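You operate a simulated robot arm through the tools that you are given. There is no shell and no other tool.

You are at the controls of a simulated robot arm. One attempt, no reset.

JOB
Get the MIC source playing on the teal channel at a GOOD level.
Fine: its plug in the teal socket, mute off, fader at the white line; set the level by the gain knob.

The check looks at the end state, three seconds after you hand in, the way a careful person would. Anything else that was tipped, shoved, dropped, spilled or broken makes it a failure.

ROBOT AND FRAMES
A 6-joint arm with a three-finger gripper, fixed in place. Base frame: the origin is at the foot of the arm, x ahead of it, y to its left, z up; the work surface is at about z = 77.5. Readings come in cm, degrees, newtons and seconds.
Its first joint turns from -166.0 to 166.0 degrees. Payload 4.89 kg.
The tool frame sits at the grasp point between the pads (the TCP): z along the fingers, y along the line on which they close. The tips reach 3 cm beyond it. The gripper opens to 16.4 cm. The gripper's body begins 12.5 cm behind the TCP.
Orientation is that of the tool frame in the base frame, as a unit quaternion [x, y, z, w]. With the fingers straight down and closing along the base's y, the tool's x points along the base's -x, its y along +y and its z along -z.

CONTROLS
- The arm moves only by the tool play_rows. Its argument "deltas" is a list of rows, each a list of 7 numbers: the shift along the base's x, y, z in m, then the turn, a rotation vector about the base's x, y, z in degrees, then the gripper command, from -1 (fully open) to 1 (shut), values between in proportion. In form: [[tx, ty, tz, wx, wy, wz, hand], ...]. A call has 1 to 20 rows; each row shifts and turns the commanded pose from where the row before left it. A row lasts 0.2 s, in which the tool goes at most 5 cm and 8.6 degrees; a call with a longer step from one row to the next is refused whole, and so is a gripper value outside its range. Where a pose cannot be reached the arm comes as near as it can. A force on the tool above 40 N (or 10 N above the force at the start of the call, whichever is more), or a blocked arm, ends the call early, and 0.2 s more pass. Each finger travels about 10.8 cm/s and halts on what it meets, pressing with about 26 N; the grip force reading is that of the motor and also rises with nothing between the fingers. The clock runs only during rows and for 0.2 s after the last one: add rows that do not move to give the fingers time. The reply holds the time, the measured pose of the TCP, the force on the tool along the base axes, the opening and the grip force, in the units named above and with some noise, with the torque about the TCP (base axes, N m) and any sound that the robot's microphone picked up.
- Cameras (640 x 400 px; columns grow to the right, rows downward): "scene" is fixed at [22.15, 49.93, 133.58]; the picture's right is [-0.28, -0.96, 0.00], its down [-0.65, 0.19, -0.74] and it looks along [0.71, -0.21, -0.67] (base axes); focal length 228 px, centre (320, 200). "wrist" rides on the gripper at [7.6, -0.2, -15.2] in the tool frame; the picture's right is [0.02, 1.00, 0.00], its down [-0.88, 0.02, -0.47] and it looks along [-0.47, 0.01, 0.88] (tool axes); focal length 247 px, centre (320, 200). There is no depth. A picture from a camera that has moved, and an enlarged one, comes with that camera's place and axes in the base frame and with its lens. The place of the scene camera against the robot may be out by one fixed shift of up to 1.8 cm in any direction.
- grab_frame(camera): a new picture of that camera. No time passes.
- lift_body(by): slides the trunk up (or, below 0, down) by that many cm; the arm rides with it, the base frame stays. It gives what a move gives, with no picture.
- enlarge(camera, box): a new picture of the part [left, top, right, bottom] of that camera's present view, enlarged. No time passes.
- finish_job(): hands the job in; it is judged then, once.

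Places have to be worked out from the pictures, the camera data and where the tool is seen. Open the gripper and draw the arm clear of the work before you hand the job in, unless the task says otherwise.

The tools are called after "Call:" by a JSON object that holds its "fn" and its "kwargs". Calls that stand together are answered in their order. play_rows: Moves the arm, as the interface text tells. Its arguments: {"type":"object","properties":{"deltas":{"type":"array","items":{"type":"array","items":{"type":"number"}}}},"required":["deltas"]} The other tools are called the same way: lift_body (by) slides the trunk up or down; grab_frame (camera) takes a picture; enlarge (camera, box) takes an enlarged picture of a part of a camera's view; finish_job () hands the job in.

At the start:

```text
t: 0.0
tcp_pos: [64.11, 19.99, 114.47]
orientation: [0.0, 1.0, 0.001, -0.001]
ft_force: [1.2, 0.4, 0.0]
ft_torque: [-0.02, 0.02, 0.01]
gripper_width: 16.4
grip_force: 0.0
trunk travel left (down, up): [-10.0, 29.0]
```

scene: 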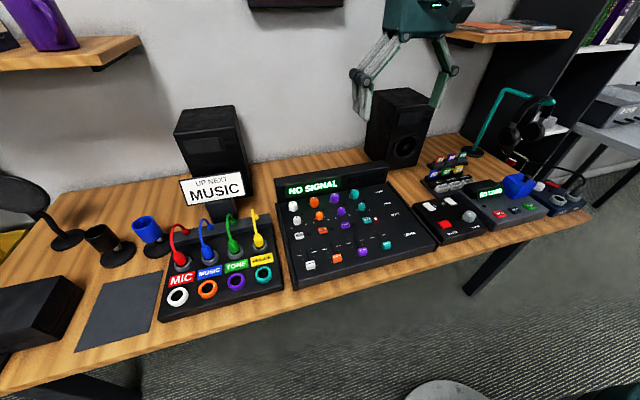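
wrist: 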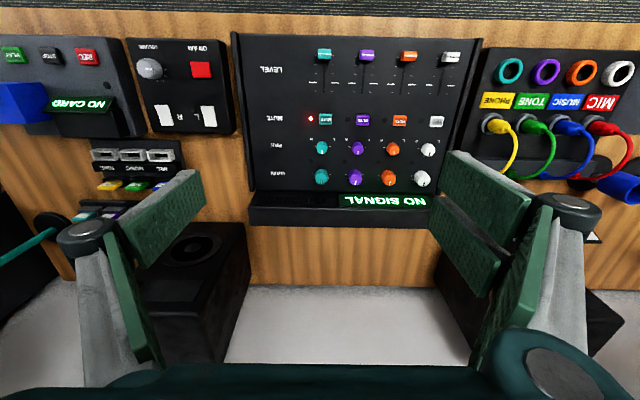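

The first pictures show a mixer with four channels, and a patch box to its left with four plugs and four coloured sockets. I'll take enlarged views to see the details.

Call:
{"fn": "enlarge", "kwargs": {"camera": "scene", "box": [150, 200, 290, 325]}}

Call:
{"fn": "enlarge", "kwargs": {"camera": "scene", "box": [270, 160, 440, 290]}}

Call:
{"fn": "enlarge", "kwargs": {"camera": "wrist", "box": [230, 30, 480, 230]}}

Call:
{"fn": "enlarge", "kwargs": {"camera": "wrist", "box": [460, 40, 640, 220]}}

```text
3.20 times, centred on (220, 262) of scene
camera zoom: at [22.15, 49.93, 133.58], right [-0.28, -0.96, 0.0], down [-0.65, 0.19, -0.74], along [0.71, -0.21, -0.67], focal length 728 px, centre (640, 0)
```

zoom: 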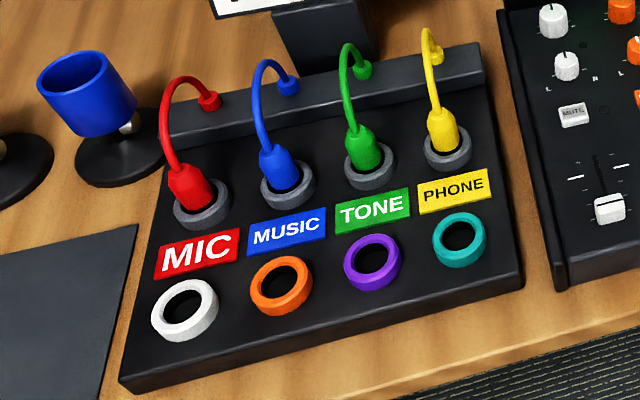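

```text
3.08 times, centred on (355, 225) of scene
camera zoom: at [22.15, 49.93, 133.58], right [-0.28, -0.96, 0.0], down [-0.65, 0.19, -0.74], along [0.71, -0.21, -0.67], focal length 700 px, centre (212, 123)
```

zoom: 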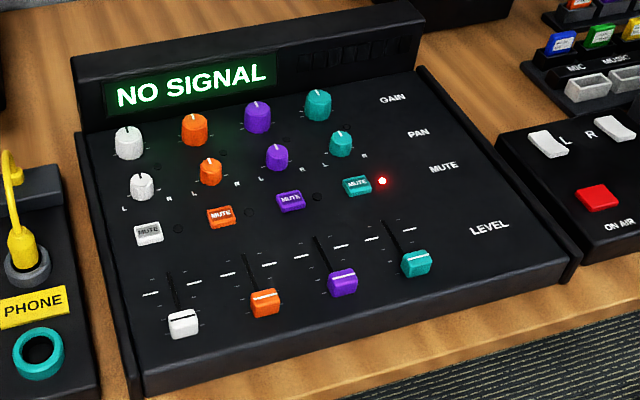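

```text
2.00 times, centred on (355, 130) of wrist
camera zoom: at [56.6, 19.76, 129.61], right [-0.02, 1.0, 0.0], down [0.88, 0.02, 0.47], along [0.47, 0.01, -0.88], focal length 494 px, centre (250, 340)
```

zoom: 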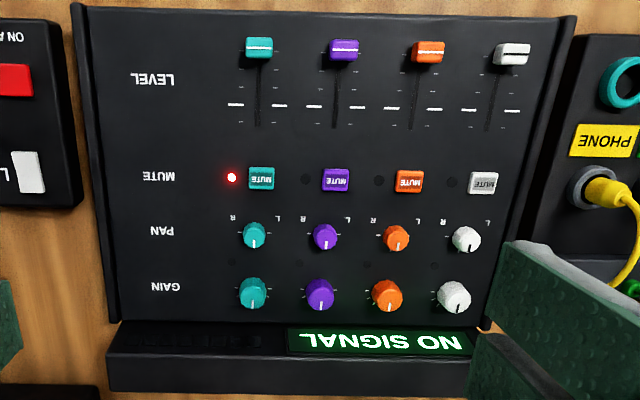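

```text
2.22 times, centred on (550, 130) of wrist
camera zoom: at [56.6, 19.76, 129.61], right [-0.02, 1.0, 0.0], down [0.88, 0.02, 0.47], along [0.47, 0.01, -0.88], focal length 549 px, centre (-191, 356)
```

zoom: 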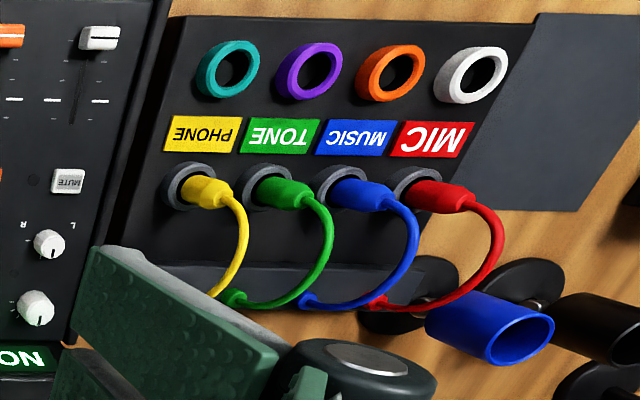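

The teal channel is muted (its red light is on), its fader is down, and the MIC plug is parked at the left of the patch box. I'll move the wrist camera over the patch box, staying high, to triangulate positions.

Call:
{"fn": "play_rows", "kwargs": {"deltas": [[-0.02, 0.04, 0, 0, 0, 0, -1], [-0.02, 0.04, 0, 0, 0, 0, -1], [-0.02, 0.04, 0, 0, 0, 0, -1], [-0.02, 0.04, 0, 0, 0, 0, -1], [-0.02, 0.04, 0, 0, 0, 0, -1], [-0.02, 0.04, 0, 0, 0, 0, -1], [-0.02, 0.04, 0, 0, 0, 0, -1], [0, 0.03, 0, 0, 0, 0, -1], [0, 0, 0, 0, 0, 0, -1]]}}

Call:
{"fn": "grab_frame", "kwargs": {"camera": "wrist"}}

Call:
{"fn": "grab_frame", "kwargs": {"camera": "scene"}}

```text
t: 2.0
tcp_pos: [50.11, 50.82, 114.7]
orientation: [0.001, 1.0, 0.001, 0.001]
ft_force: [-1.2, 0.1, -1.0]
ft_torque: [0.0, -0.03, 0.01]
gripper_width: 16.42
grip_force: 0.1
trunk travel left (down, up): [-10.0, 29.0]
```

```text
taken
camera wrist: at [42.52, 50.65, 129.89], right [-0.02, 1.0, 0.0], down [0.88, 0.02, 0.47], along [0.47, 0.01, -0.88], focal length 247 px, centre (320, 200)
```

wrist: 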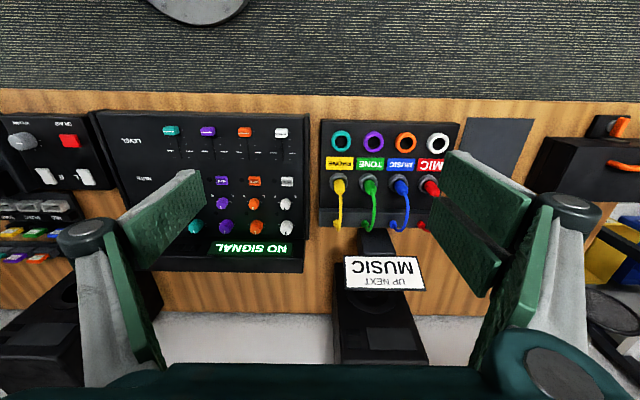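

```text
taken
```

scene: 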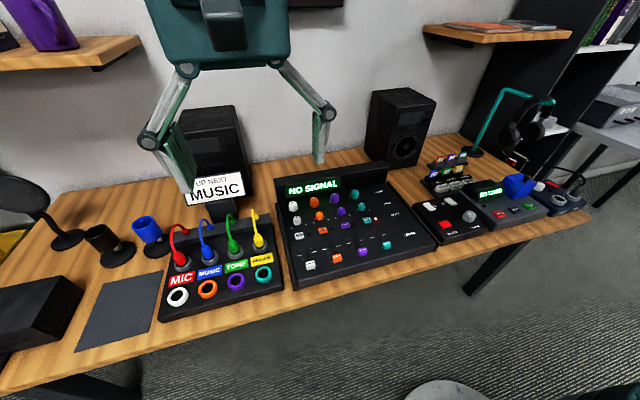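

Call:
{"fn": "enlarge", "kwargs": {"camera": "wrist", "box": [310, 110, 470, 240]}}

Call:
{"fn": "enlarge", "kwargs": {"camera": "wrist", "box": [90, 90, 320, 280]}}

```text
3.08 times, centred on (390, 175) of wrist
camera zoom: at [42.52, 50.65, 129.89], right [-0.02, 1.0, 0.0], down [0.88, 0.02, 0.47], along [0.47, 0.01, -0.88], focal length 760 px, centre (105, 277)
```

zoom: 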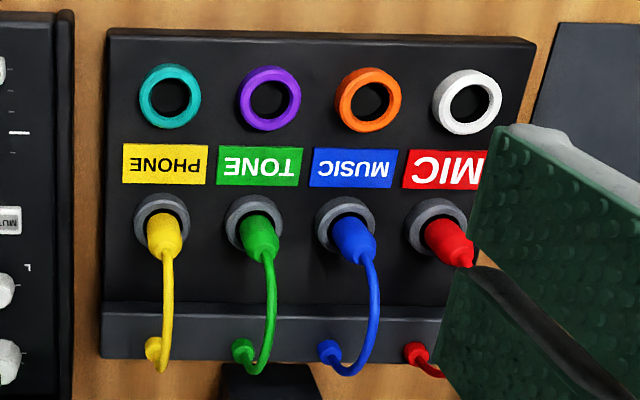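

```text
2.11 times, centred on (205, 185) of wrist
camera zoom: at [42.52, 50.65, 129.89], right [-0.02, 1.0, 0.0], down [0.88, 0.02, 0.47], along [0.47, 0.01, -0.88], focal length 520 px, centre (562, 232)
```

zoom: 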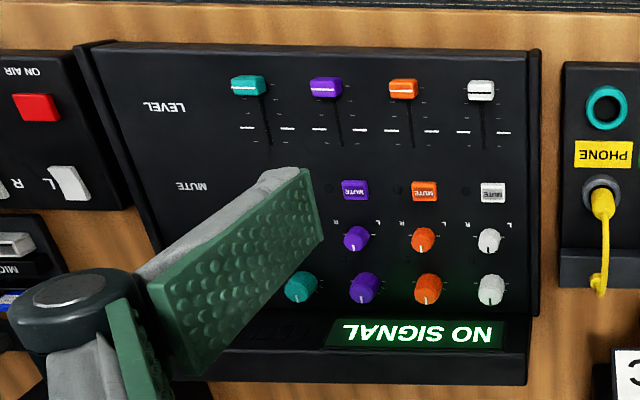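

The plug line and sockets look about 53 cm below the camera, but I need better precision. I'll go lower and nearer the patch box for a second, closer view.

Call:
{"fn": "play_rows", "kwargs": {"deltas": [[0.0, 0.035, -0.03, 0, 0, 0, -1], [0.0, 0.035, -0.03, 0, 0, 0, -1], [0.0, 0.035, -0.03, 0, 0, 0, -1], [0, 0.015, -0.03, 0, 0, 0, -1], [0, 0, 0, 0, 0, 0, -1], [0, 0, 0, 0, 0, 0, -1]]}}

Call:
{"fn": "grab_frame", "kwargs": {"camera": "wrist"}}

Call:
{"fn": "enlarge", "kwargs": {"camera": "wrist", "box": [220, 60, 460, 210]}}

```text
t: 3.4
tcp_pos: [50.15, 63.09, 102.21]
orientation: [0.0, 1.0, 0.0, 0.001]
ft_force: [0.3, 0.5, -0.6]
ft_torque: [-0.08, 0.03, 0.02]
gripper_width: 16.4
grip_force: 0.2
trunk travel left (down, up): [-10.0, 29.0]
```

```text
taken
camera wrist: at [42.54, 62.96, 117.48], right [-0.02, 1.0, 0.0], down [0.88, 0.02, 0.47], along [0.47, 0.01, -0.88], focal length 247 px, centre (320, 200)
```

wrist: 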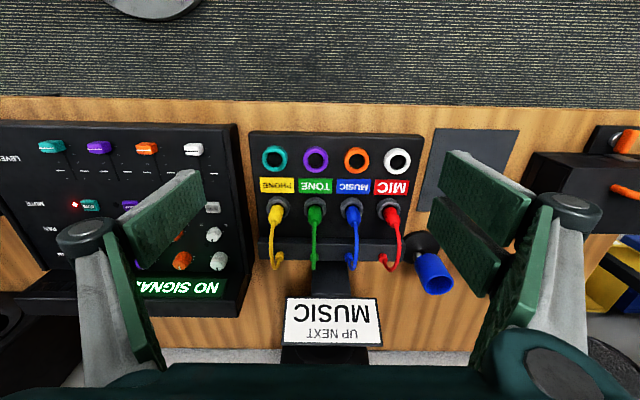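

```text
2.67 times, centred on (340, 135) of wrist
camera zoom: at [42.54, 62.96, 117.48], right [-0.02, 1.0, 0.0], down [0.88, 0.02, 0.47], along [0.47, 0.01, -0.88], focal length 659 px, centre (267, 373)
```

zoom: 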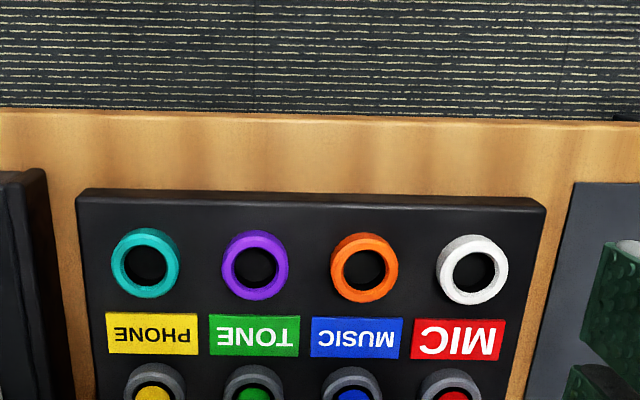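

Call:
{"fn": "enlarge", "kwargs": {"camera": "wrist", "box": [60, 130, 220, 330]}}

Call:
{"fn": "enlarge", "kwargs": {"camera": "wrist", "box": [400, 130, 600, 330]}}

Call:
{"fn": "enlarge", "kwargs": {"camera": "scene", "box": [80, 60, 360, 300]}}

```text
2.00 times, centred on (140, 230) of wrist
camera zoom: at [42.54, 62.96, 117.48], right [-0.02, 1.0, 0.0], down [0.88, 0.02, 0.47], along [0.47, 0.01, -0.88], focal length 494 px, centre (680, 140)
```

zoom: 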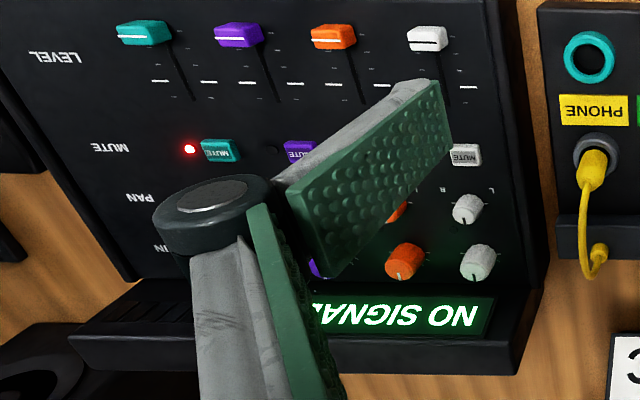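

```text
2.00 times, centred on (500, 230) of wrist
camera zoom: at [42.54, 62.96, 117.48], right [-0.02, 1.0, 0.0], down [0.88, 0.02, 0.47], along [0.47, 0.01, -0.88], focal length 494 px, centre (-40, 140)
```

zoom: 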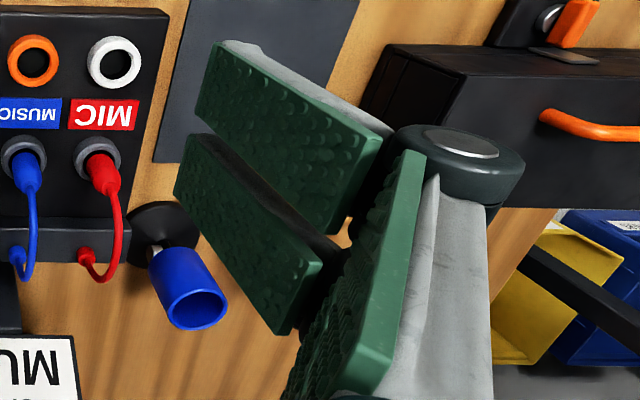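

```text
1.67 times, centred on (220, 180) of scene
camera zoom: at [22.15, 49.93, 133.58], right [-0.28, -0.96, 0.0], down [-0.65, 0.19, -0.74], along [0.71, -0.21, -0.67], focal length 379 px, centre (487, 233)
```

zoom: 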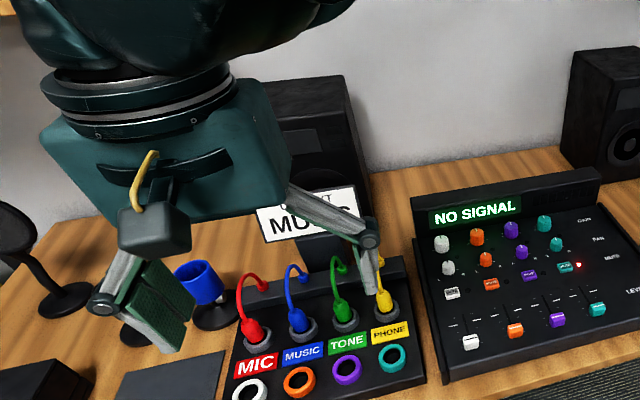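

Triangulation puts the box-top area around z ≈ 76–77 and the table lower than stated, so I want a check. I'll close the fingers above the flat label area of the patch box and look again before touching lightly.

Call:
{"fn": "play_rows", "kwargs": {"deltas": [[0.03, 0.01, 0, 0, 0, 0, 1], [0.03, 0.01, 0, 0, 0, 0, 1], [0.03, 0.01, 0, 0, 0, 0, 1], [0.017, 0.0, 0, 0, 0, 0, 1], [0, 0, -0.035, 0, 0, 0, 1], [0, 0, -0.035, 0, 0, 0, 1], [0, 0, 0, 0, 0, 0, 1], [0, 0, 0, 0, 0, 0, 1]]}}

Call:
{"fn": "grab_frame", "kwargs": {"camera": "wrist"}}

Call:
{"fn": "enlarge", "kwargs": {"camera": "scene", "box": [80, 100, 360, 330]}}

```text
t: 5.2
tcp_pos: [60.91, 66.01, 95.48]
orientation: [0.002, 1.0, 0.0, 0.0]
ft_force: [0.9, -0.3, -0.4]
ft_torque: [-0.02, 0.01, 0.0]
gripper_width: 0.0
grip_force: 25.7
trunk travel left (down, up): [-10.0, 29.0]
```

```text
taken
camera wrist: at [53.31, 65.8, 110.69], right [-0.02, 1.0, 0.0], down [0.88, 0.02, 0.47], along [0.47, 0.01, -0.88], focal length 247 px, centre (320, 200)
```

wrist: 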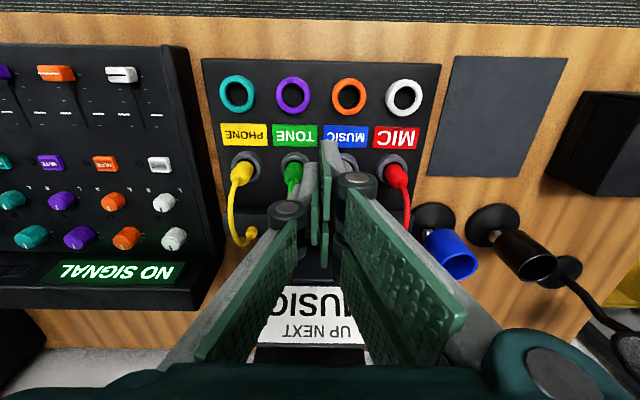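

```text
1.74 times, centred on (220, 215) of scene
camera zoom: at [22.15, 49.93, 133.58], right [-0.28, -0.96, 0.0], down [-0.65, 0.19, -0.74], along [0.71, -0.21, -0.67], focal length 396 px, centre (494, 174)
```

zoom: 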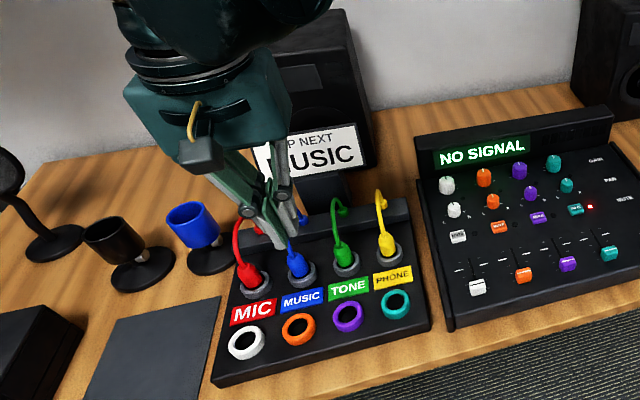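

Call:
{"fn": "enlarge", "kwargs": {"camera": "wrist", "box": [240, 110, 440, 250]}}

Call:
{"fn": "enlarge", "kwargs": {"camera": "wrist", "box": [200, 50, 440, 200]}}

Call:
{"fn": "enlarge", "kwargs": {"camera": "scene", "box": [160, 130, 290, 230]}}

```text
2.86 times, centred on (340, 180) of wrist
camera zoom: at [53.31, 65.8, 110.69], right [-0.02, 1.0, 0.0], down [0.88, 0.02, 0.47], along [0.47, 0.01, -0.88], focal length 706 px, centre (263, 257)
```

zoom: 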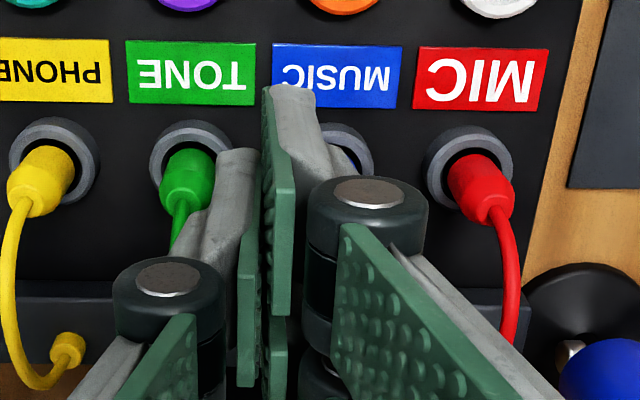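

```text
2.67 times, centred on (320, 125) of wrist
camera zoom: at [53.31, 65.8, 110.69], right [-0.02, 1.0, 0.0], down [0.88, 0.02, 0.47], along [0.47, 0.01, -0.88], focal length 659 px, centre (320, 400)
```

zoom: 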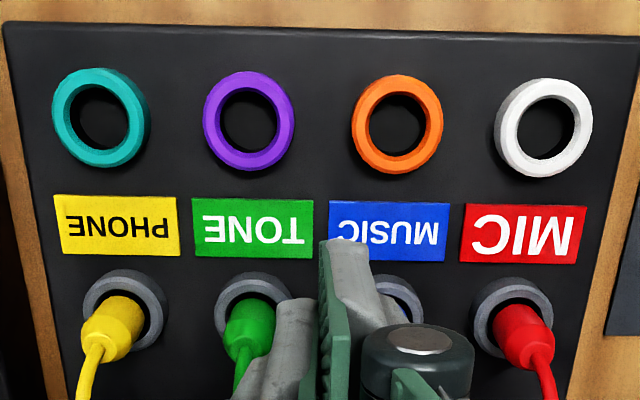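

```text
4.00 times, centred on (225, 180) of scene
camera zoom: at [22.15, 49.93, 133.58], right [-0.28, -0.96, 0.0], down [-0.65, 0.19, -0.74], along [0.71, -0.21, -0.67], focal length 910 px, centre (700, 280)
```

zoom: 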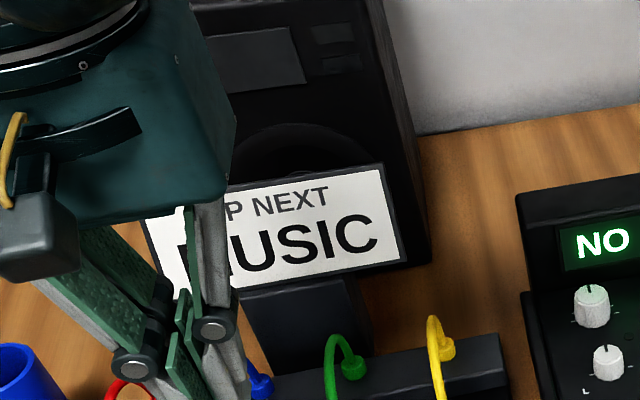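

Rings triangulate consistently at z ≈ 76.6 with 7 cm spacing. Next I'll lower the closed fingers toward the bare gap between the TONE and MUSIC columns for a gentle height check.

Call:
{"fn": "play_rows", "kwargs": {"deltas": [[-0.01, 0, -0.03, 0, 0, 0, 1], [0, 0, -0.03, 0, 0, 0, 1], [0, 0, -0.03, 0, 0, 0, 1], [0, 0, -0.02, 0, 0, 0, 1], [0, 0, 0, 0, 0, 0, 1], [0, 0, 0, 0, 0, 0, 1]]}}

Call:
{"fn": "grab_frame", "kwargs": {"camera": "wrist"}}

Call:
{"fn": "enlarge", "kwargs": {"camera": "scene", "box": [140, 180, 300, 330]}}

```text
t: 6.6
tcp_pos: [60.19, 65.89, 84.61]
orientation: [0.0, 1.0, 0.0, 0.0]
ft_force: [0.6, -0.4, 0.6]
ft_torque: [-0.02, 0.0, -0.02]
gripper_width: 0.0
grip_force: 25.8
trunk travel left (down, up): [-10.0, 29.0]
```

```text
taken
camera wrist: at [52.42, 65.84, 99.7], right [-0.02, 1.0, 0.0], down [0.88, 0.02, 0.47], along [0.47, 0.01, -0.88], focal length 247 px, centre (320, 200)
```

wrist: 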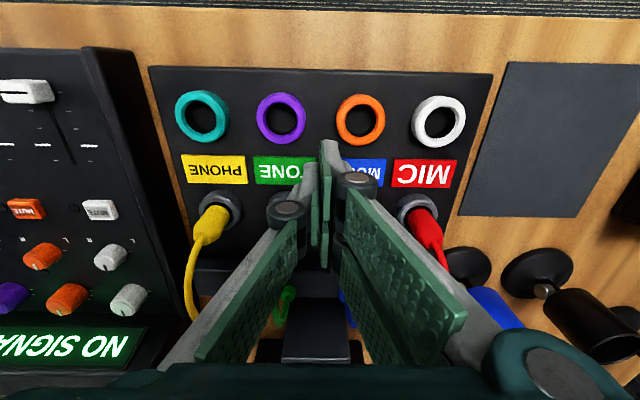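

```text
2.67 times, centred on (220, 255) of scene
camera zoom: at [22.15, 49.93, 133.58], right [-0.28, -0.96, 0.0], down [-0.65, 0.19, -0.74], along [0.71, -0.21, -0.67], focal length 607 px, centre (587, 53)
```

zoom: 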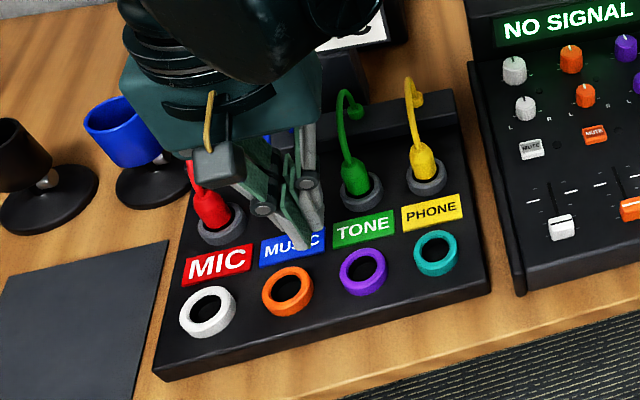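

Geometry stays consistent (ring tops ≈ 76.6, teal socket ≈ (56.4, 55.4)). I lower slowly to feel the panel.

Call:
{"fn": "play_rows", "kwargs": {"deltas": [[0, 0, -0.012, 0, 0, 0, 1], [0, 0, -0.012, 0, 0, 0, 1], [0, 0, -0.012, 0, 0, 0, 1], [0, 0, -0.005, 0, 0, 0, 1], [0, 0, 0, 0, 0, 0, 1]]}}

```text
t: 7.8
tcp_pos: [60.14, 65.96, 80.32]
orientation: [0.001, 1.0, 0.001, 0.0]
ft_force: [-0.2, 0.5, 0.3]
ft_torque: [0.01, -0.01, 0.03]
gripper_width: 0.0
grip_force: 25.7
trunk travel left (down, up): [-10.0, 29.0]
```

No contact yet with the tips at about 77.3, so the panel is lower than the stated surface. Continuing down in small steps.

Call:
{"fn": "play_rows", "kwargs": {"deltas": [[0, 0, -0.005, 0, 0, 0, 1], [0, 0, -0.005, 0, 0, 0, 1], [0, 0, 0, 0, 0, 0, 1]]}}

Call:
{"fn": "enlarge", "kwargs": {"camera": "scene", "box": [170, 210, 270, 300]}}

```text
t: 8.6
tcp_pos: [59.9, 65.91, 79.41]
orientation: [0.0, 1.0, 0.0, 0.001]
ft_force: [0.5, 0.9, -0.6]
ft_torque: [0.01, -0.05, 0.03]
gripper_width: 0.01
grip_force: 26.1
trunk travel left (down, up): [-10.0, 29.0]
```

```text
4.44 times, centred on (220, 255) of scene
camera zoom: at [22.15, 49.93, 133.58], right [-0.28, -0.96, 0.0], down [-0.65, 0.19, -0.74], along [0.71, -0.21, -0.67], focal length 1012 px, centre (764, -44)
```

zoom: 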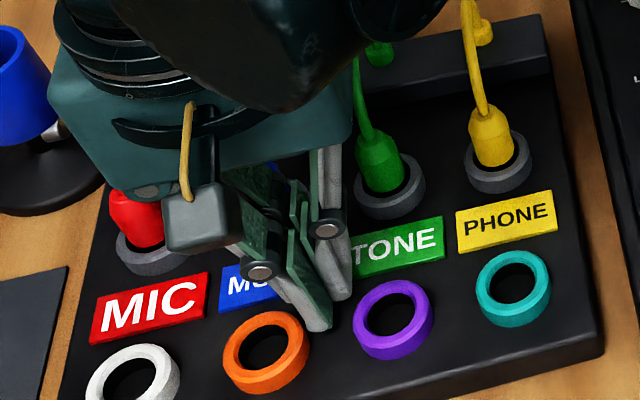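

Still free at tip height ≈ 76.4. Continuing down gently.

Call:
{"fn": "play_rows", "kwargs": {"deltas": [[0, 0, -0.004, 0, 0, 0, 1], [0, 0, -0.003, 0, 0, 0, 1], [0, 0, 0, 0, 0, 0, 1]]}}

```text
t: 9.2
tcp_pos: [59.96, 65.98, 79.09]
orientation: [0.0, 1.0, 0.0, 0.001]
ft_force: [-2.9, -3.1, 29.2]
ft_torque: [-0.14, -0.24, -0.03]
gripper_width: 0.0
grip_force: 25.7
trunk travel left (down, up): [-10.0, 29.0]
stopped in row 2: the force on the tool passed its limit at 47 N (the readings are from after the stop); the commanded pose is now the measured one
```

The panel top is at z ≈ 76.1 (contact at TCP 79.1). I'll lift clear, set the gripper to about 4.8 cm opening, and move toward a spot above the MIC plug, which I judge to be at (65.9, 76.6).

Call:
{"fn": "play_rows", "kwargs": {"deltas": [[0, 0, 0.03, 0, 0, 0, 1], [0, 0, 0.04, 0, 0, 0, 1], [0, 0, 0.04, 0, 0, 0, 1], [0, 0, 0.04, 0, 0, 0, 0.42], [0.0, 0.04, 0.0, 0, 0, 0, 0.42], [0.0, 0.03, 0.0, 0, 0, 0, 0.42], [0.015, 0.03, 0, 0, 0, 0, 0.42], [0, 0, 0, 0, 0, 0, 0.42], [0, 0, 0, 0, 0, 0, 0.42]]}}

Call:
{"fn": "grab_frame", "kwargs": {"camera": "wrist"}}

Call:
{"fn": "grab_frame", "kwargs": {"camera": "scene"}}

```text
t: 11.2
tcp_pos: [61.7, 75.92, 93.95]
orientation: [0.0, 1.0, -0.001, 0.0]
ft_force: [0.7, -0.1, -0.9]
ft_torque: [-0.03, 0.04, -0.02]
gripper_width: 4.77
grip_force: 0.0
trunk travel left (down, up): [-10.0, 29.0]
```

```text
taken
camera wrist: at [54.03, 75.77, 109.09], right [-0.02, 1.0, 0.0], down [0.88, 0.02, 0.47], along [0.47, 0.01, -0.88], focal length 247 px, centre (320, 200)
```

wrist: 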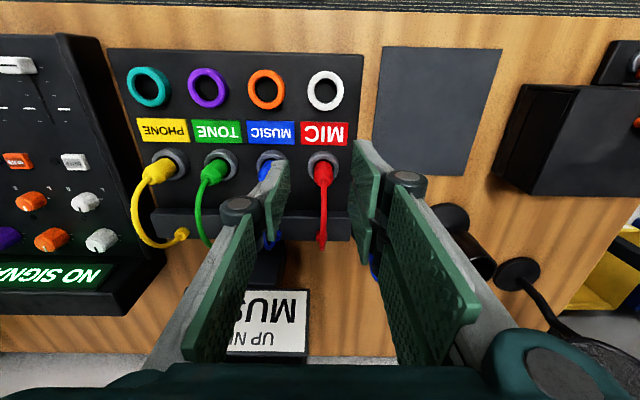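

```text
taken
```

scene: 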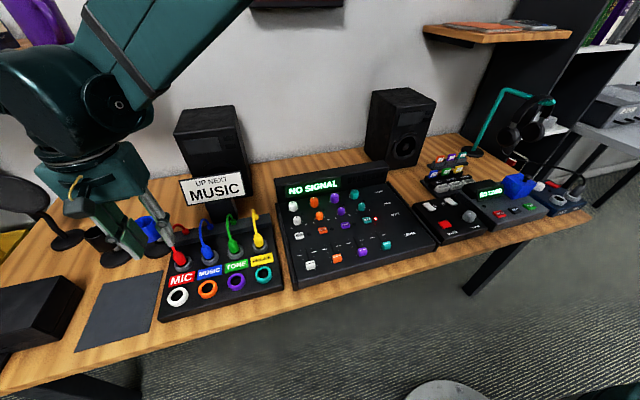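

Call:
{"fn": "enlarge", "kwargs": {"camera": "wrist", "box": [260, 120, 400, 260]}}

Call:
{"fn": "enlarge", "kwargs": {"camera": "scene", "box": [150, 210, 230, 290]}}

```text
2.86 times, centred on (330, 190) of wrist
camera zoom: at [54.03, 75.77, 109.09], right [-0.02, 1.0, 0.0], down [0.88, 0.02, 0.47], along [0.47, 0.01, -0.88], focal length 706 px, centre (291, 229)
```

zoom: 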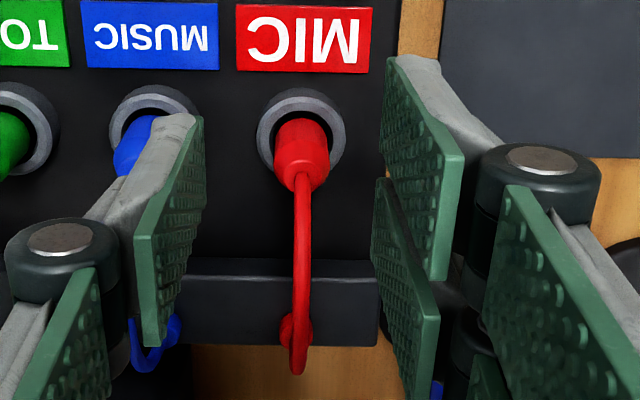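

```text
5.00 times, centred on (190, 250) of scene
camera zoom: at [22.15, 49.93, 133.58], right [-0.28, -0.96, 0.0], down [-0.65, 0.19, -0.74], along [0.71, -0.21, -0.67], focal length 1138 px, centre (970, -50)
```

zoom: 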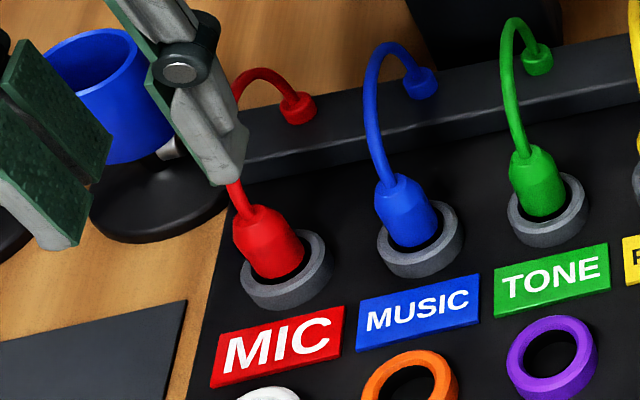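

The MIC plug axis comes out at about (66.0, 76.5) with its body from z ≈ 77 to 82. I'll shift above it and tilt the tool 12° outward about y to help with the reach (this keeps the closing axis along y).

Call:
{"fn": "play_rows", "kwargs": {"deltas": [[0.015, 0.003, 0, 0, -4, 0, 0.42], [0.015, 0.003, 0, 0, -4, 0, 0.42], [0.013, 0.0, 0, 0, -4, 0, 0.42], [0, 0, 0, 0, 0, 0, 0.42], [0, 0, 0, 0, 0, 0, 0.42]]}}

Call:
{"fn": "enlarge", "kwargs": {"camera": "wrist", "box": [240, 100, 400, 260]}}

Call:
{"fn": "enlarge", "kwargs": {"camera": "scene", "box": [140, 190, 240, 290]}}

```text
t: 12.4
tcp_pos: [65.97, 76.52, 93.89]
orientation: [0.0, 0.994, 0.001, 0.105]
ft_force: [0.0, -0.2, 0.1]
ft_torque: [0.01, -0.02, 0.01]
gripper_width: 4.75
grip_force: 0.1
trunk travel left (down, up): [-10.0, 29.0]
```

```text
2.50 times, centred on (320, 180) of wrist
camera zoom: at [55.28, 76.41, 107.19], right [-0.02, 1.0, 0.0], down [0.76, 0.02, 0.65], along [0.65, 0.01, -0.76], focal length 617 px, centre (320, 250)
```

zoom: 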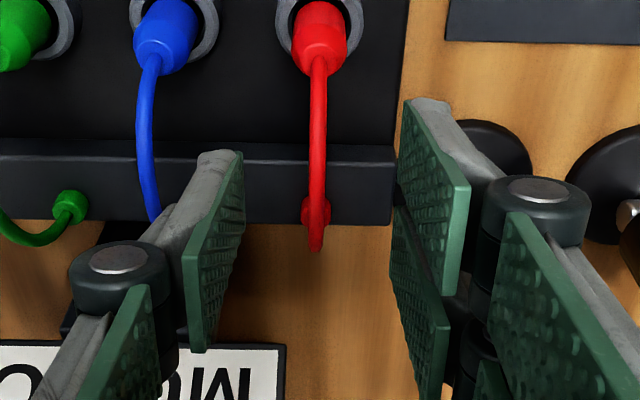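

```text
4.00 times, centred on (190, 240) of scene
camera zoom: at [22.15, 49.93, 133.58], right [-0.28, -0.96, 0.0], down [-0.65, 0.19, -0.74], along [0.71, -0.21, -0.67], focal length 910 px, centre (840, 40)
```

zoom: 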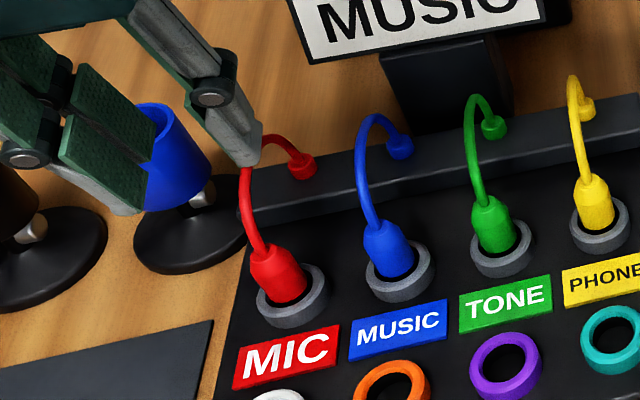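

The pose is reached exactly and the cable runs between the fingers. Descending toward the plug, first to about z = 86.

Call:
{"fn": "play_rows", "kwargs": {"deltas": [[0, 0, -0.03, 0, 0, 0, 0.42], [0, 0, -0.03, 0, 0, 0, 0.42], [0, 0, -0.015, 0, 0, 0, 0.42], [0, 0, 0, 0, 0, 0, 0.42], [0, 0, 0, 0, 0, 0, 0.42]]}}

Call:
{"fn": "enlarge", "kwargs": {"camera": "wrist", "box": [220, 100, 420, 260]}}

Call:
{"fn": "enlarge", "kwargs": {"camera": "scene", "box": [140, 190, 240, 290]}}

```text
t: 13.6
tcp_pos: [65.82, 76.49, 86.2]
orientation: [0.0, 0.994, 0.0, 0.105]
ft_force: [-0.1, 0.4, 0.1]
ft_torque: [-0.03, 0.01, 0.02]
gripper_width: 4.76
grip_force: 0.1
trunk travel left (down, up): [-10.0, 29.0]
```

```text
2.50 times, centred on (320, 180) of wrist
camera zoom: at [55.21, 76.4, 99.54], right [-0.02, 1.0, 0.0], down [0.76, 0.02, 0.65], along [0.65, 0.01, -0.76], focal length 617 px, centre (320, 250)
```

zoom: 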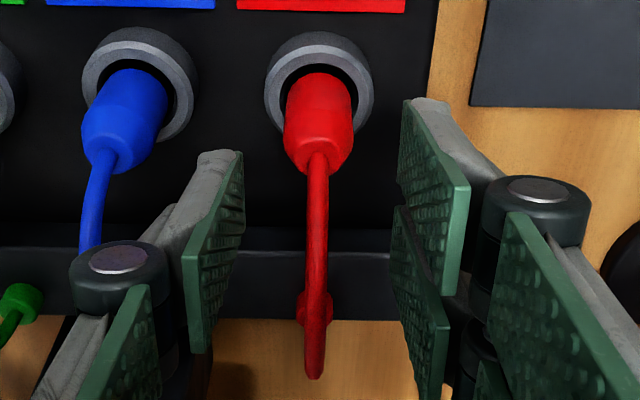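

```text
4.00 times, centred on (190, 240) of scene
camera zoom: at [22.15, 49.93, 133.58], right [-0.28, -0.96, 0.0], down [-0.65, 0.19, -0.74], along [0.71, -0.21, -0.67], focal length 910 px, centre (840, 40)
```

zoom: 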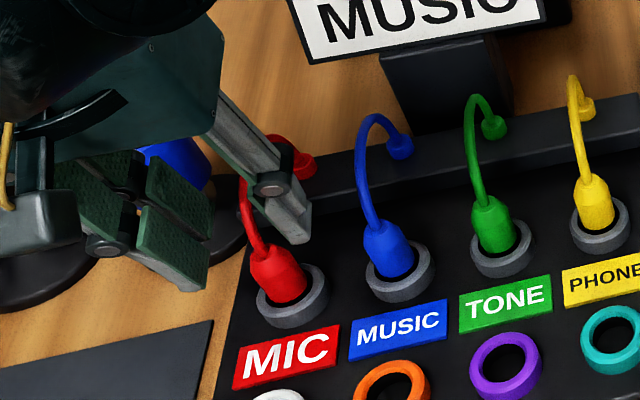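

The plug is centred between the fingers. I descend to about z = 81.2, straddling the plug body.

Call:
{"fn": "play_rows", "kwargs": {"deltas": [[0.001, 0, -0.02, 0, 0, 0, 0.42], [0, 0, -0.02, 0, 0, 0, 0.42], [0, 0, -0.01, 0, 0, 0, 0.42], [0, 0, 0, 0, 0, 0, 0.42], [0, 0, 0, 0, 0, 0, 0.42]]}}

Call:
{"fn": "enlarge", "kwargs": {"camera": "wrist", "box": [220, 100, 420, 260]}}

Call:
{"fn": "enlarge", "kwargs": {"camera": "scene", "box": [140, 190, 240, 290]}}

```text
t: 14.8
tcp_pos: [65.83, 76.56, 81.41]
orientation: [0.0, 0.994, 0.0, 0.105]
ft_force: [0.2, 0.0, -0.1]
ft_torque: [0.0, 0.01, -0.02]
gripper_width: 4.8
grip_force: 0.2
trunk travel left (down, up): [-10.0, 29.0]
```

```text
2.50 times, centred on (320, 180) of wrist
camera zoom: at [55.29, 76.44, 94.74], right [-0.02, 1.0, 0.0], down [0.76, 0.02, 0.65], along [0.65, 0.01, -0.76], focal length 617 px, centre (320, 250)
```

zoom: 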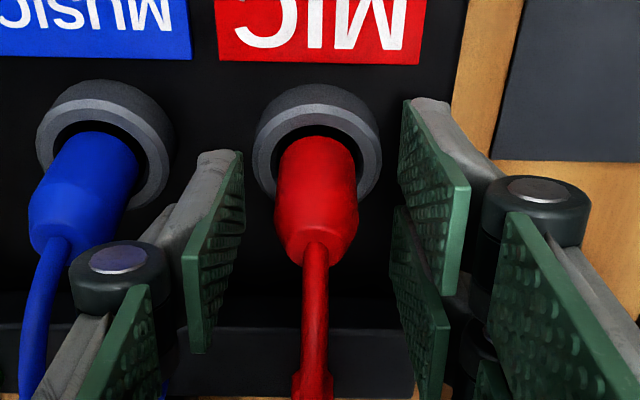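

```text
4.00 times, centred on (190, 240) of scene
camera zoom: at [22.15, 49.93, 133.58], right [-0.28, -0.96, 0.0], down [-0.65, 0.19, -0.74], along [0.71, -0.21, -0.67], focal length 910 px, centre (840, 40)
```

zoom: 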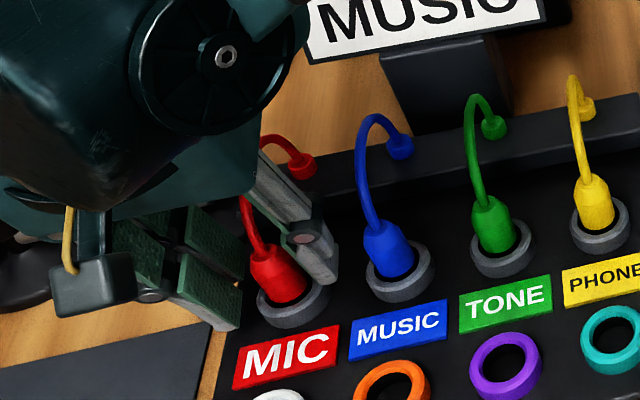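

The plug body sits squarely between the pads. Closing on it now.

Call:
{"fn": "play_rows", "kwargs": {"deltas": [[0, 0, 0, 0, 0, 0, 1], [0, 0, 0, 0, 0, 0, 1], [0, 0, 0, 0, 0, 0, 1], [0, 0, 0, 0, 0, 0, 1]]}}

Call:
{"fn": "enlarge", "kwargs": {"camera": "wrist", "box": [220, 100, 420, 260]}}

Call:
{"fn": "enlarge", "kwargs": {"camera": "scene", "box": [140, 190, 240, 290]}}

```text
t: 15.8
tcp_pos: [65.87, 76.52, 81.43]
orientation: [0.0, 0.995, 0.0, 0.105]
ft_force: [-0.3, -0.1, -1.1]
ft_torque: [-0.02, 0.05, 0.02]
gripper_width: 2.36
grip_force: 25.9
trunk travel left (down, up): [-10.0, 29.0]
```

```text
2.50 times, centred on (320, 180) of wrist
camera zoom: at [55.29, 76.44, 94.75], right [-0.02, 1.0, 0.0], down [0.76, 0.02, 0.65], along [0.65, 0.01, -0.76], focal length 617 px, centre (320, 250)
```

zoom: 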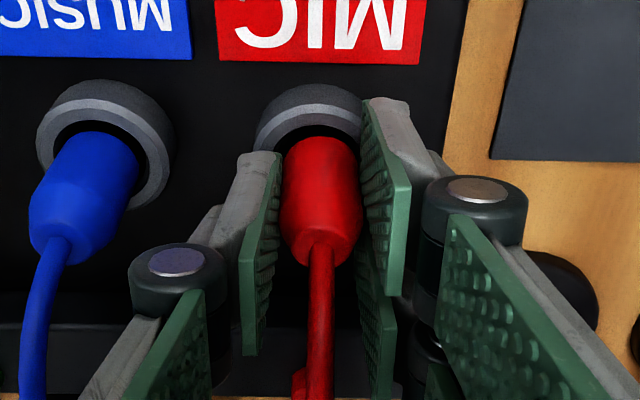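

```text
4.00 times, centred on (190, 240) of scene
camera zoom: at [22.15, 49.93, 133.58], right [-0.28, -0.96, 0.0], down [-0.65, 0.19, -0.74], along [0.71, -0.21, -0.67], focal length 910 px, centre (840, 40)
```

zoom: 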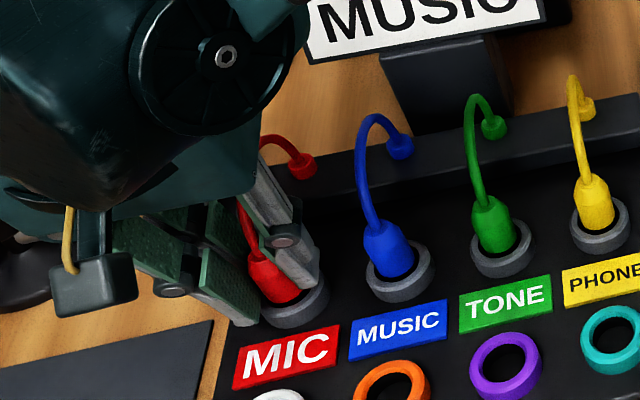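

Gripped at 2.36 cm. I lift straight up slowly.

Call:
{"fn": "play_rows", "kwargs": {"deltas": [[0, 0, 0.01, 0, 0, 0, 1], [0, 0, 0.015, 0, 0, 0, 1], [0, 0, 0.02, 0, 0, 0, 1], [0, 0, 0.02, 0, 0, 0, 1], [0, 0, 0.015, 0, 0, 0, 1], [0, 0, 0, 0, 0, 0, 1]]}}

Call:
{"fn": "enlarge", "kwargs": {"camera": "wrist", "box": [220, 100, 420, 260]}}

Call:
{"fn": "enlarge", "kwargs": {"camera": "scene", "box": [140, 190, 240, 290]}}

```text
t: 17.2
tcp_pos: [65.91, 76.46, 89.3]
orientation: [0.0, 0.994, 0.0, 0.106]
ft_force: [0.0, 0.7, -1.6]
ft_torque: [-0.01, -0.01, 0.0]
gripper_width: 2.36
grip_force: 25.6
trunk travel left (down, up): [-10.0, 29.0]
```

```text
2.50 times, centred on (320, 180) of wrist
camera zoom: at [55.27, 76.31, 102.68], right [-0.02, 1.0, 0.0], down [0.76, 0.02, 0.65], along [0.65, 0.01, -0.76], focal length 617 px, centre (320, 250)
```

zoom: 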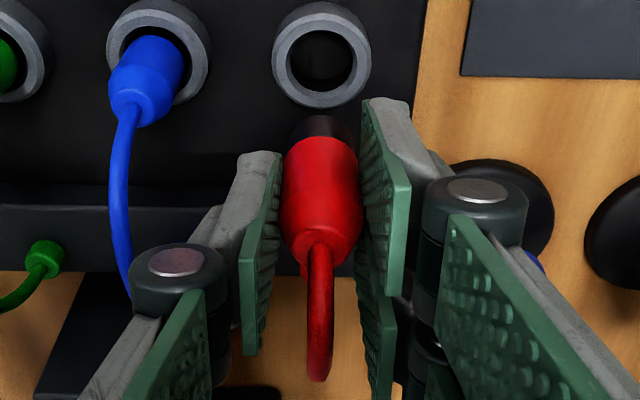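

```text
4.00 times, centred on (190, 240) of scene
camera zoom: at [22.15, 49.93, 133.58], right [-0.28, -0.96, 0.0], down [-0.65, 0.19, -0.74], along [0.71, -0.21, -0.67], focal length 910 px, centre (840, 40)
```

zoom: 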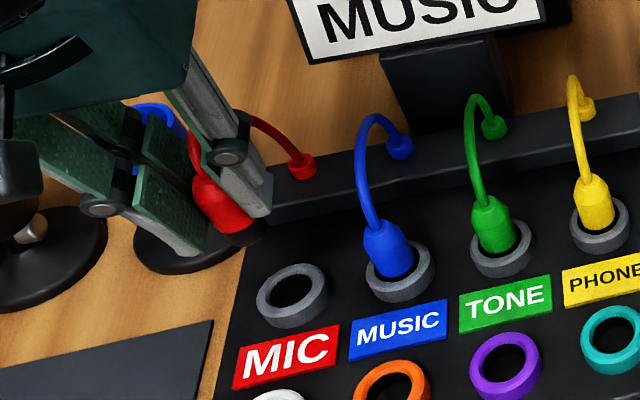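

The plug is out of its park ring, held firmly. I'll move forward (−x) clear of the other plugs, then across (−y) to above the teal socket at about (56.3, 55.5).

Call:
{"fn": "play_rows", "kwargs": {"deltas": [[-0.02, 0, 0.015, 0, 0, 0, 1], [-0.03, 0, 0, 0, 0, 0, 1], [-0.03, 0, 0, 0, 0, 0, 1], [-0.017, 0, 0, 0, 0, 0, 1], [0, 0, 0, 0, 0, 0, 1]]}}

Call:
{"fn": "grab_frame", "kwargs": {"camera": "scene"}}

Call:
{"fn": "grab_frame", "kwargs": {"camera": "wrist"}}

```text
t: 18.4
tcp_pos: [56.16, 76.64, 90.92]
orientation: [-0.001, 0.995, 0.001, 0.104]
ft_force: [0.1, 0.0, -0.4]
ft_torque: [0.0, 0.02, 0.01]
gripper_width: 2.35
grip_force: 26.2
trunk travel left (down, up): [-10.0, 29.0]
```

```text
taken
```

scene: 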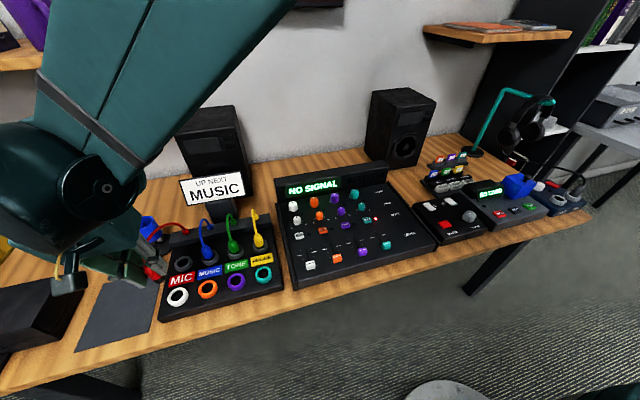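

```text
taken
camera wrist: at [45.62, 76.49, 104.18], right [-0.02, 1.0, 0.0], down [0.76, 0.02, 0.65], along [0.65, 0.01, -0.76], focal length 247 px, centre (320, 200)
```

wrist: 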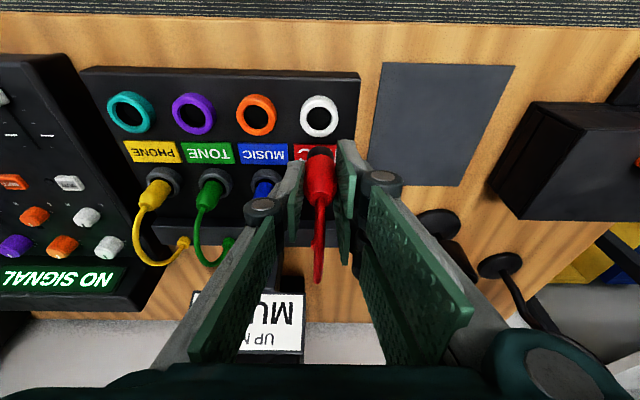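

The cable follows without tugging. Now I move across to above the teal socket.

Call:
{"fn": "play_rows", "kwargs": {"deltas": [[0, -0.035, 0, 0, 0, 0, 1], [0, -0.035, 0, 0, 0, 0, 1], [0, -0.035, 0, 0, 0, 0, 1], [0, -0.035, 0, 0, 0, 0, 1], [0, -0.035, 0, 0, 0, 0, 1], [0, -0.0365, 0, 0, 0, 0, 1], [0, 0, 0, 0, 0, 0, 1], [0, 0, 0, 0, 0, 0, 1]]}}

Call:
{"fn": "grab_frame", "kwargs": {"camera": "scene"}}

Call:
{"fn": "grab_frame", "kwargs": {"camera": "wrist"}}

Call:
{"fn": "enlarge", "kwargs": {"camera": "wrist", "box": [220, 60, 420, 220]}}

```text
t: 20.2
tcp_pos: [56.16, 55.35, 90.92]
orientation: [0.0, 0.994, 0.0, 0.105]
ft_force: [-0.4, -0.7, 0.2]
ft_torque: [-0.02, 0.01, 0.02]
gripper_width: 2.36
grip_force: 26.2
trunk travel left (down, up): [-10.0, 29.0]
```

```text
taken
```

scene: 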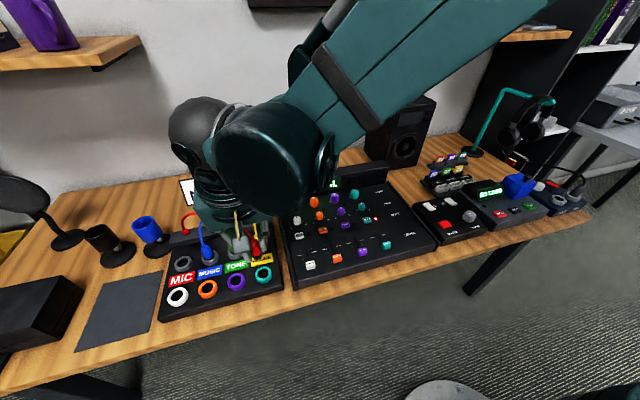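

```text
taken
camera wrist: at [45.6, 55.26, 104.17], right [-0.02, 1.0, 0.0], down [0.76, 0.02, 0.65], along [0.65, 0.01, -0.76], focal length 247 px, centre (320, 200)
```

wrist: 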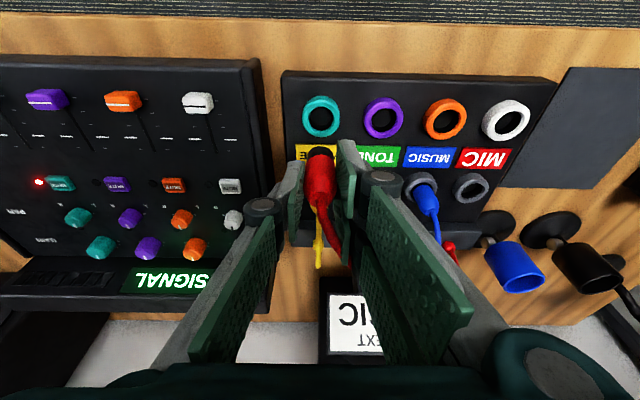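

```text
2.50 times, centred on (320, 140) of wrist
camera zoom: at [45.6, 55.26, 104.17], right [-0.02, 1.0, 0.0], down [0.76, 0.02, 0.65], along [0.65, 0.01, -0.76], focal length 617 px, centre (320, 350)
```

zoom: 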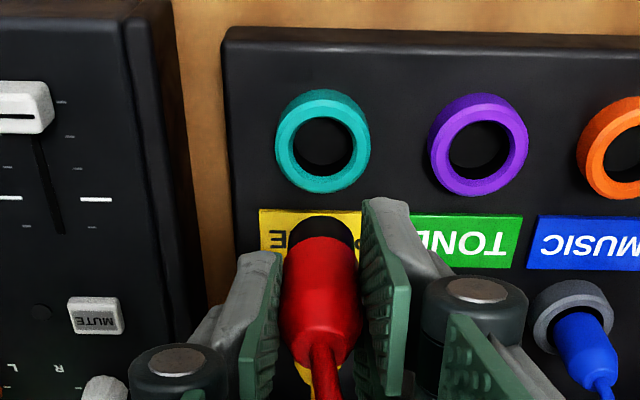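

The plug is over the label just behind the teal socket in view, as expected by perspective. I estimate the target TCP at (56.1, 55.47); I nudge there and descend to about 85 to check the alignment.

Call:
{"fn": "play_rows", "kwargs": {"deltas": [[-0.0005, 0.001, -0.02, 0, 0, 0, 1], [0, 0, -0.02, 0, 0, 0, 1], [0, 0, -0.013, 0, 0, 0, 1], [0, 0, 0, 0, 0, 0, 1], [0, 0, 0, 0, 0, 0, 1]]}}

Call:
{"fn": "enlarge", "kwargs": {"camera": "wrist", "box": [240, 90, 400, 230]}}

Call:
{"fn": "enlarge", "kwargs": {"camera": "scene", "box": [210, 210, 310, 300]}}

```text
t: 21.4
tcp_pos: [56.09, 55.31, 85.52]
orientation: [0.0, 0.995, 0.001, 0.104]
ft_force: [0.6, 0.0, -0.7]
ft_torque: [-0.03, 0.02, -0.01]
gripper_width: 2.35
grip_force: 25.6
trunk travel left (down, up): [-10.0, 29.0]
```

```text
2.86 times, centred on (320, 160) of wrist
camera zoom: at [45.57, 55.25, 98.79], right [-0.02, 1.0, 0.0], down [0.76, 0.02, 0.65], along [0.65, 0.01, -0.76], focal length 706 px, centre (320, 314)
```

zoom: 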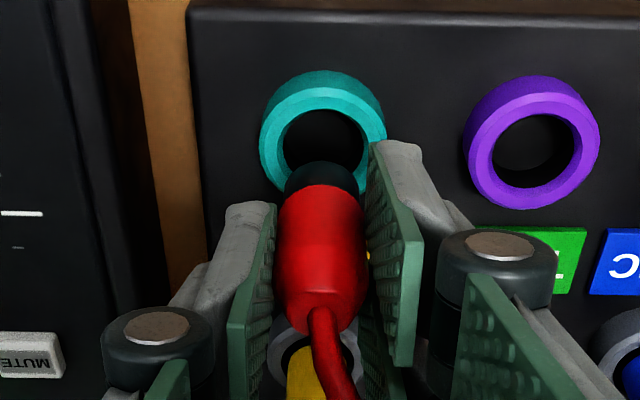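

```text
4.44 times, centred on (260, 255) of scene
camera zoom: at [22.15, 49.93, 133.58], right [-0.28, -0.96, 0.0], down [-0.65, 0.19, -0.74], along [0.71, -0.21, -0.67], focal length 1012 px, centre (587, -44)
```

zoom: 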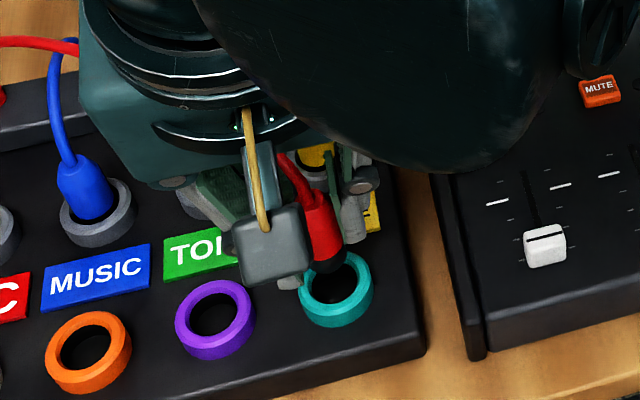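

Plug tip and teal hole are lined up in y and x; the plug bottom is about 5.1 cm below the TCP. I descend to seat it, slowly at the end.

Call:
{"fn": "play_rows", "kwargs": {"deltas": [[0, 0, -0.015, 0, 0, 0, 1], [0, 0, -0.012, 0, 0, 0, 1], [0, 0, -0.004, 0, 0, 0, 1], [0, 0, 0, 0, 0, 0, 1], [0, 0, 0, 0, 0, 0, 1]]}}

Call:
{"fn": "enlarge", "kwargs": {"camera": "wrist", "box": [240, 90, 400, 230]}}

Call:
{"fn": "enlarge", "kwargs": {"camera": "scene", "box": [210, 210, 310, 300]}}

```text
t: 22.6
tcp_pos: [56.07, 55.52, 82.49]
orientation: [-0.001, 0.995, 0.0, 0.104]
ft_force: [0.2, -0.2, -0.4]
ft_torque: [-0.03, 0.03, 0.0]
gripper_width: 2.34
grip_force: 26.4
trunk travel left (down, up): [-10.0, 29.0]
```

```text
2.86 times, centred on (320, 160) of wrist
camera zoom: at [45.5, 55.4, 95.8], right [-0.02, 1.0, 0.0], down [0.76, 0.02, 0.65], along [0.65, 0.01, -0.76], focal length 706 px, centre (320, 314)
```

zoom: 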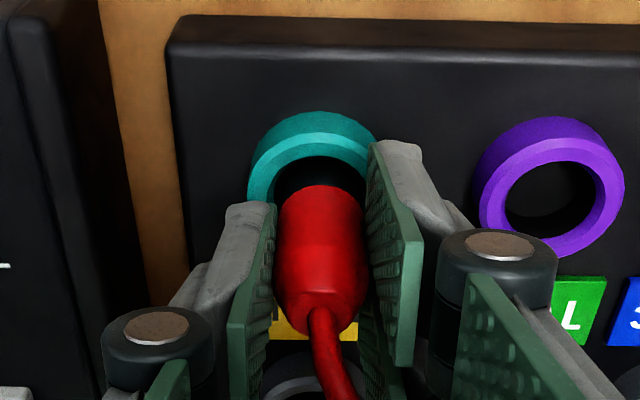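

```text
4.44 times, centred on (260, 255) of scene
camera zoom: at [22.15, 49.93, 133.58], right [-0.28, -0.96, 0.0], down [-0.65, 0.19, -0.74], along [0.71, -0.21, -0.67], focal length 1012 px, centre (587, -44)
```

zoom: 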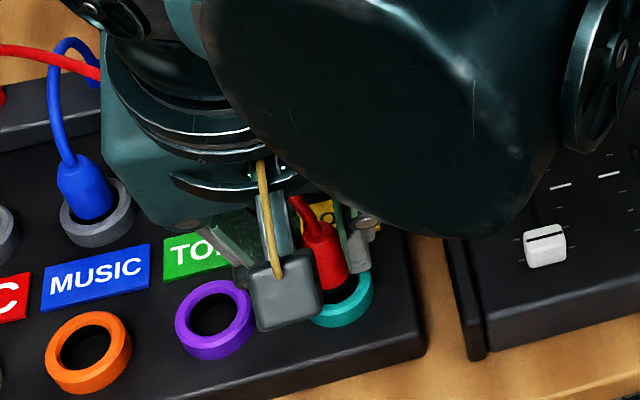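

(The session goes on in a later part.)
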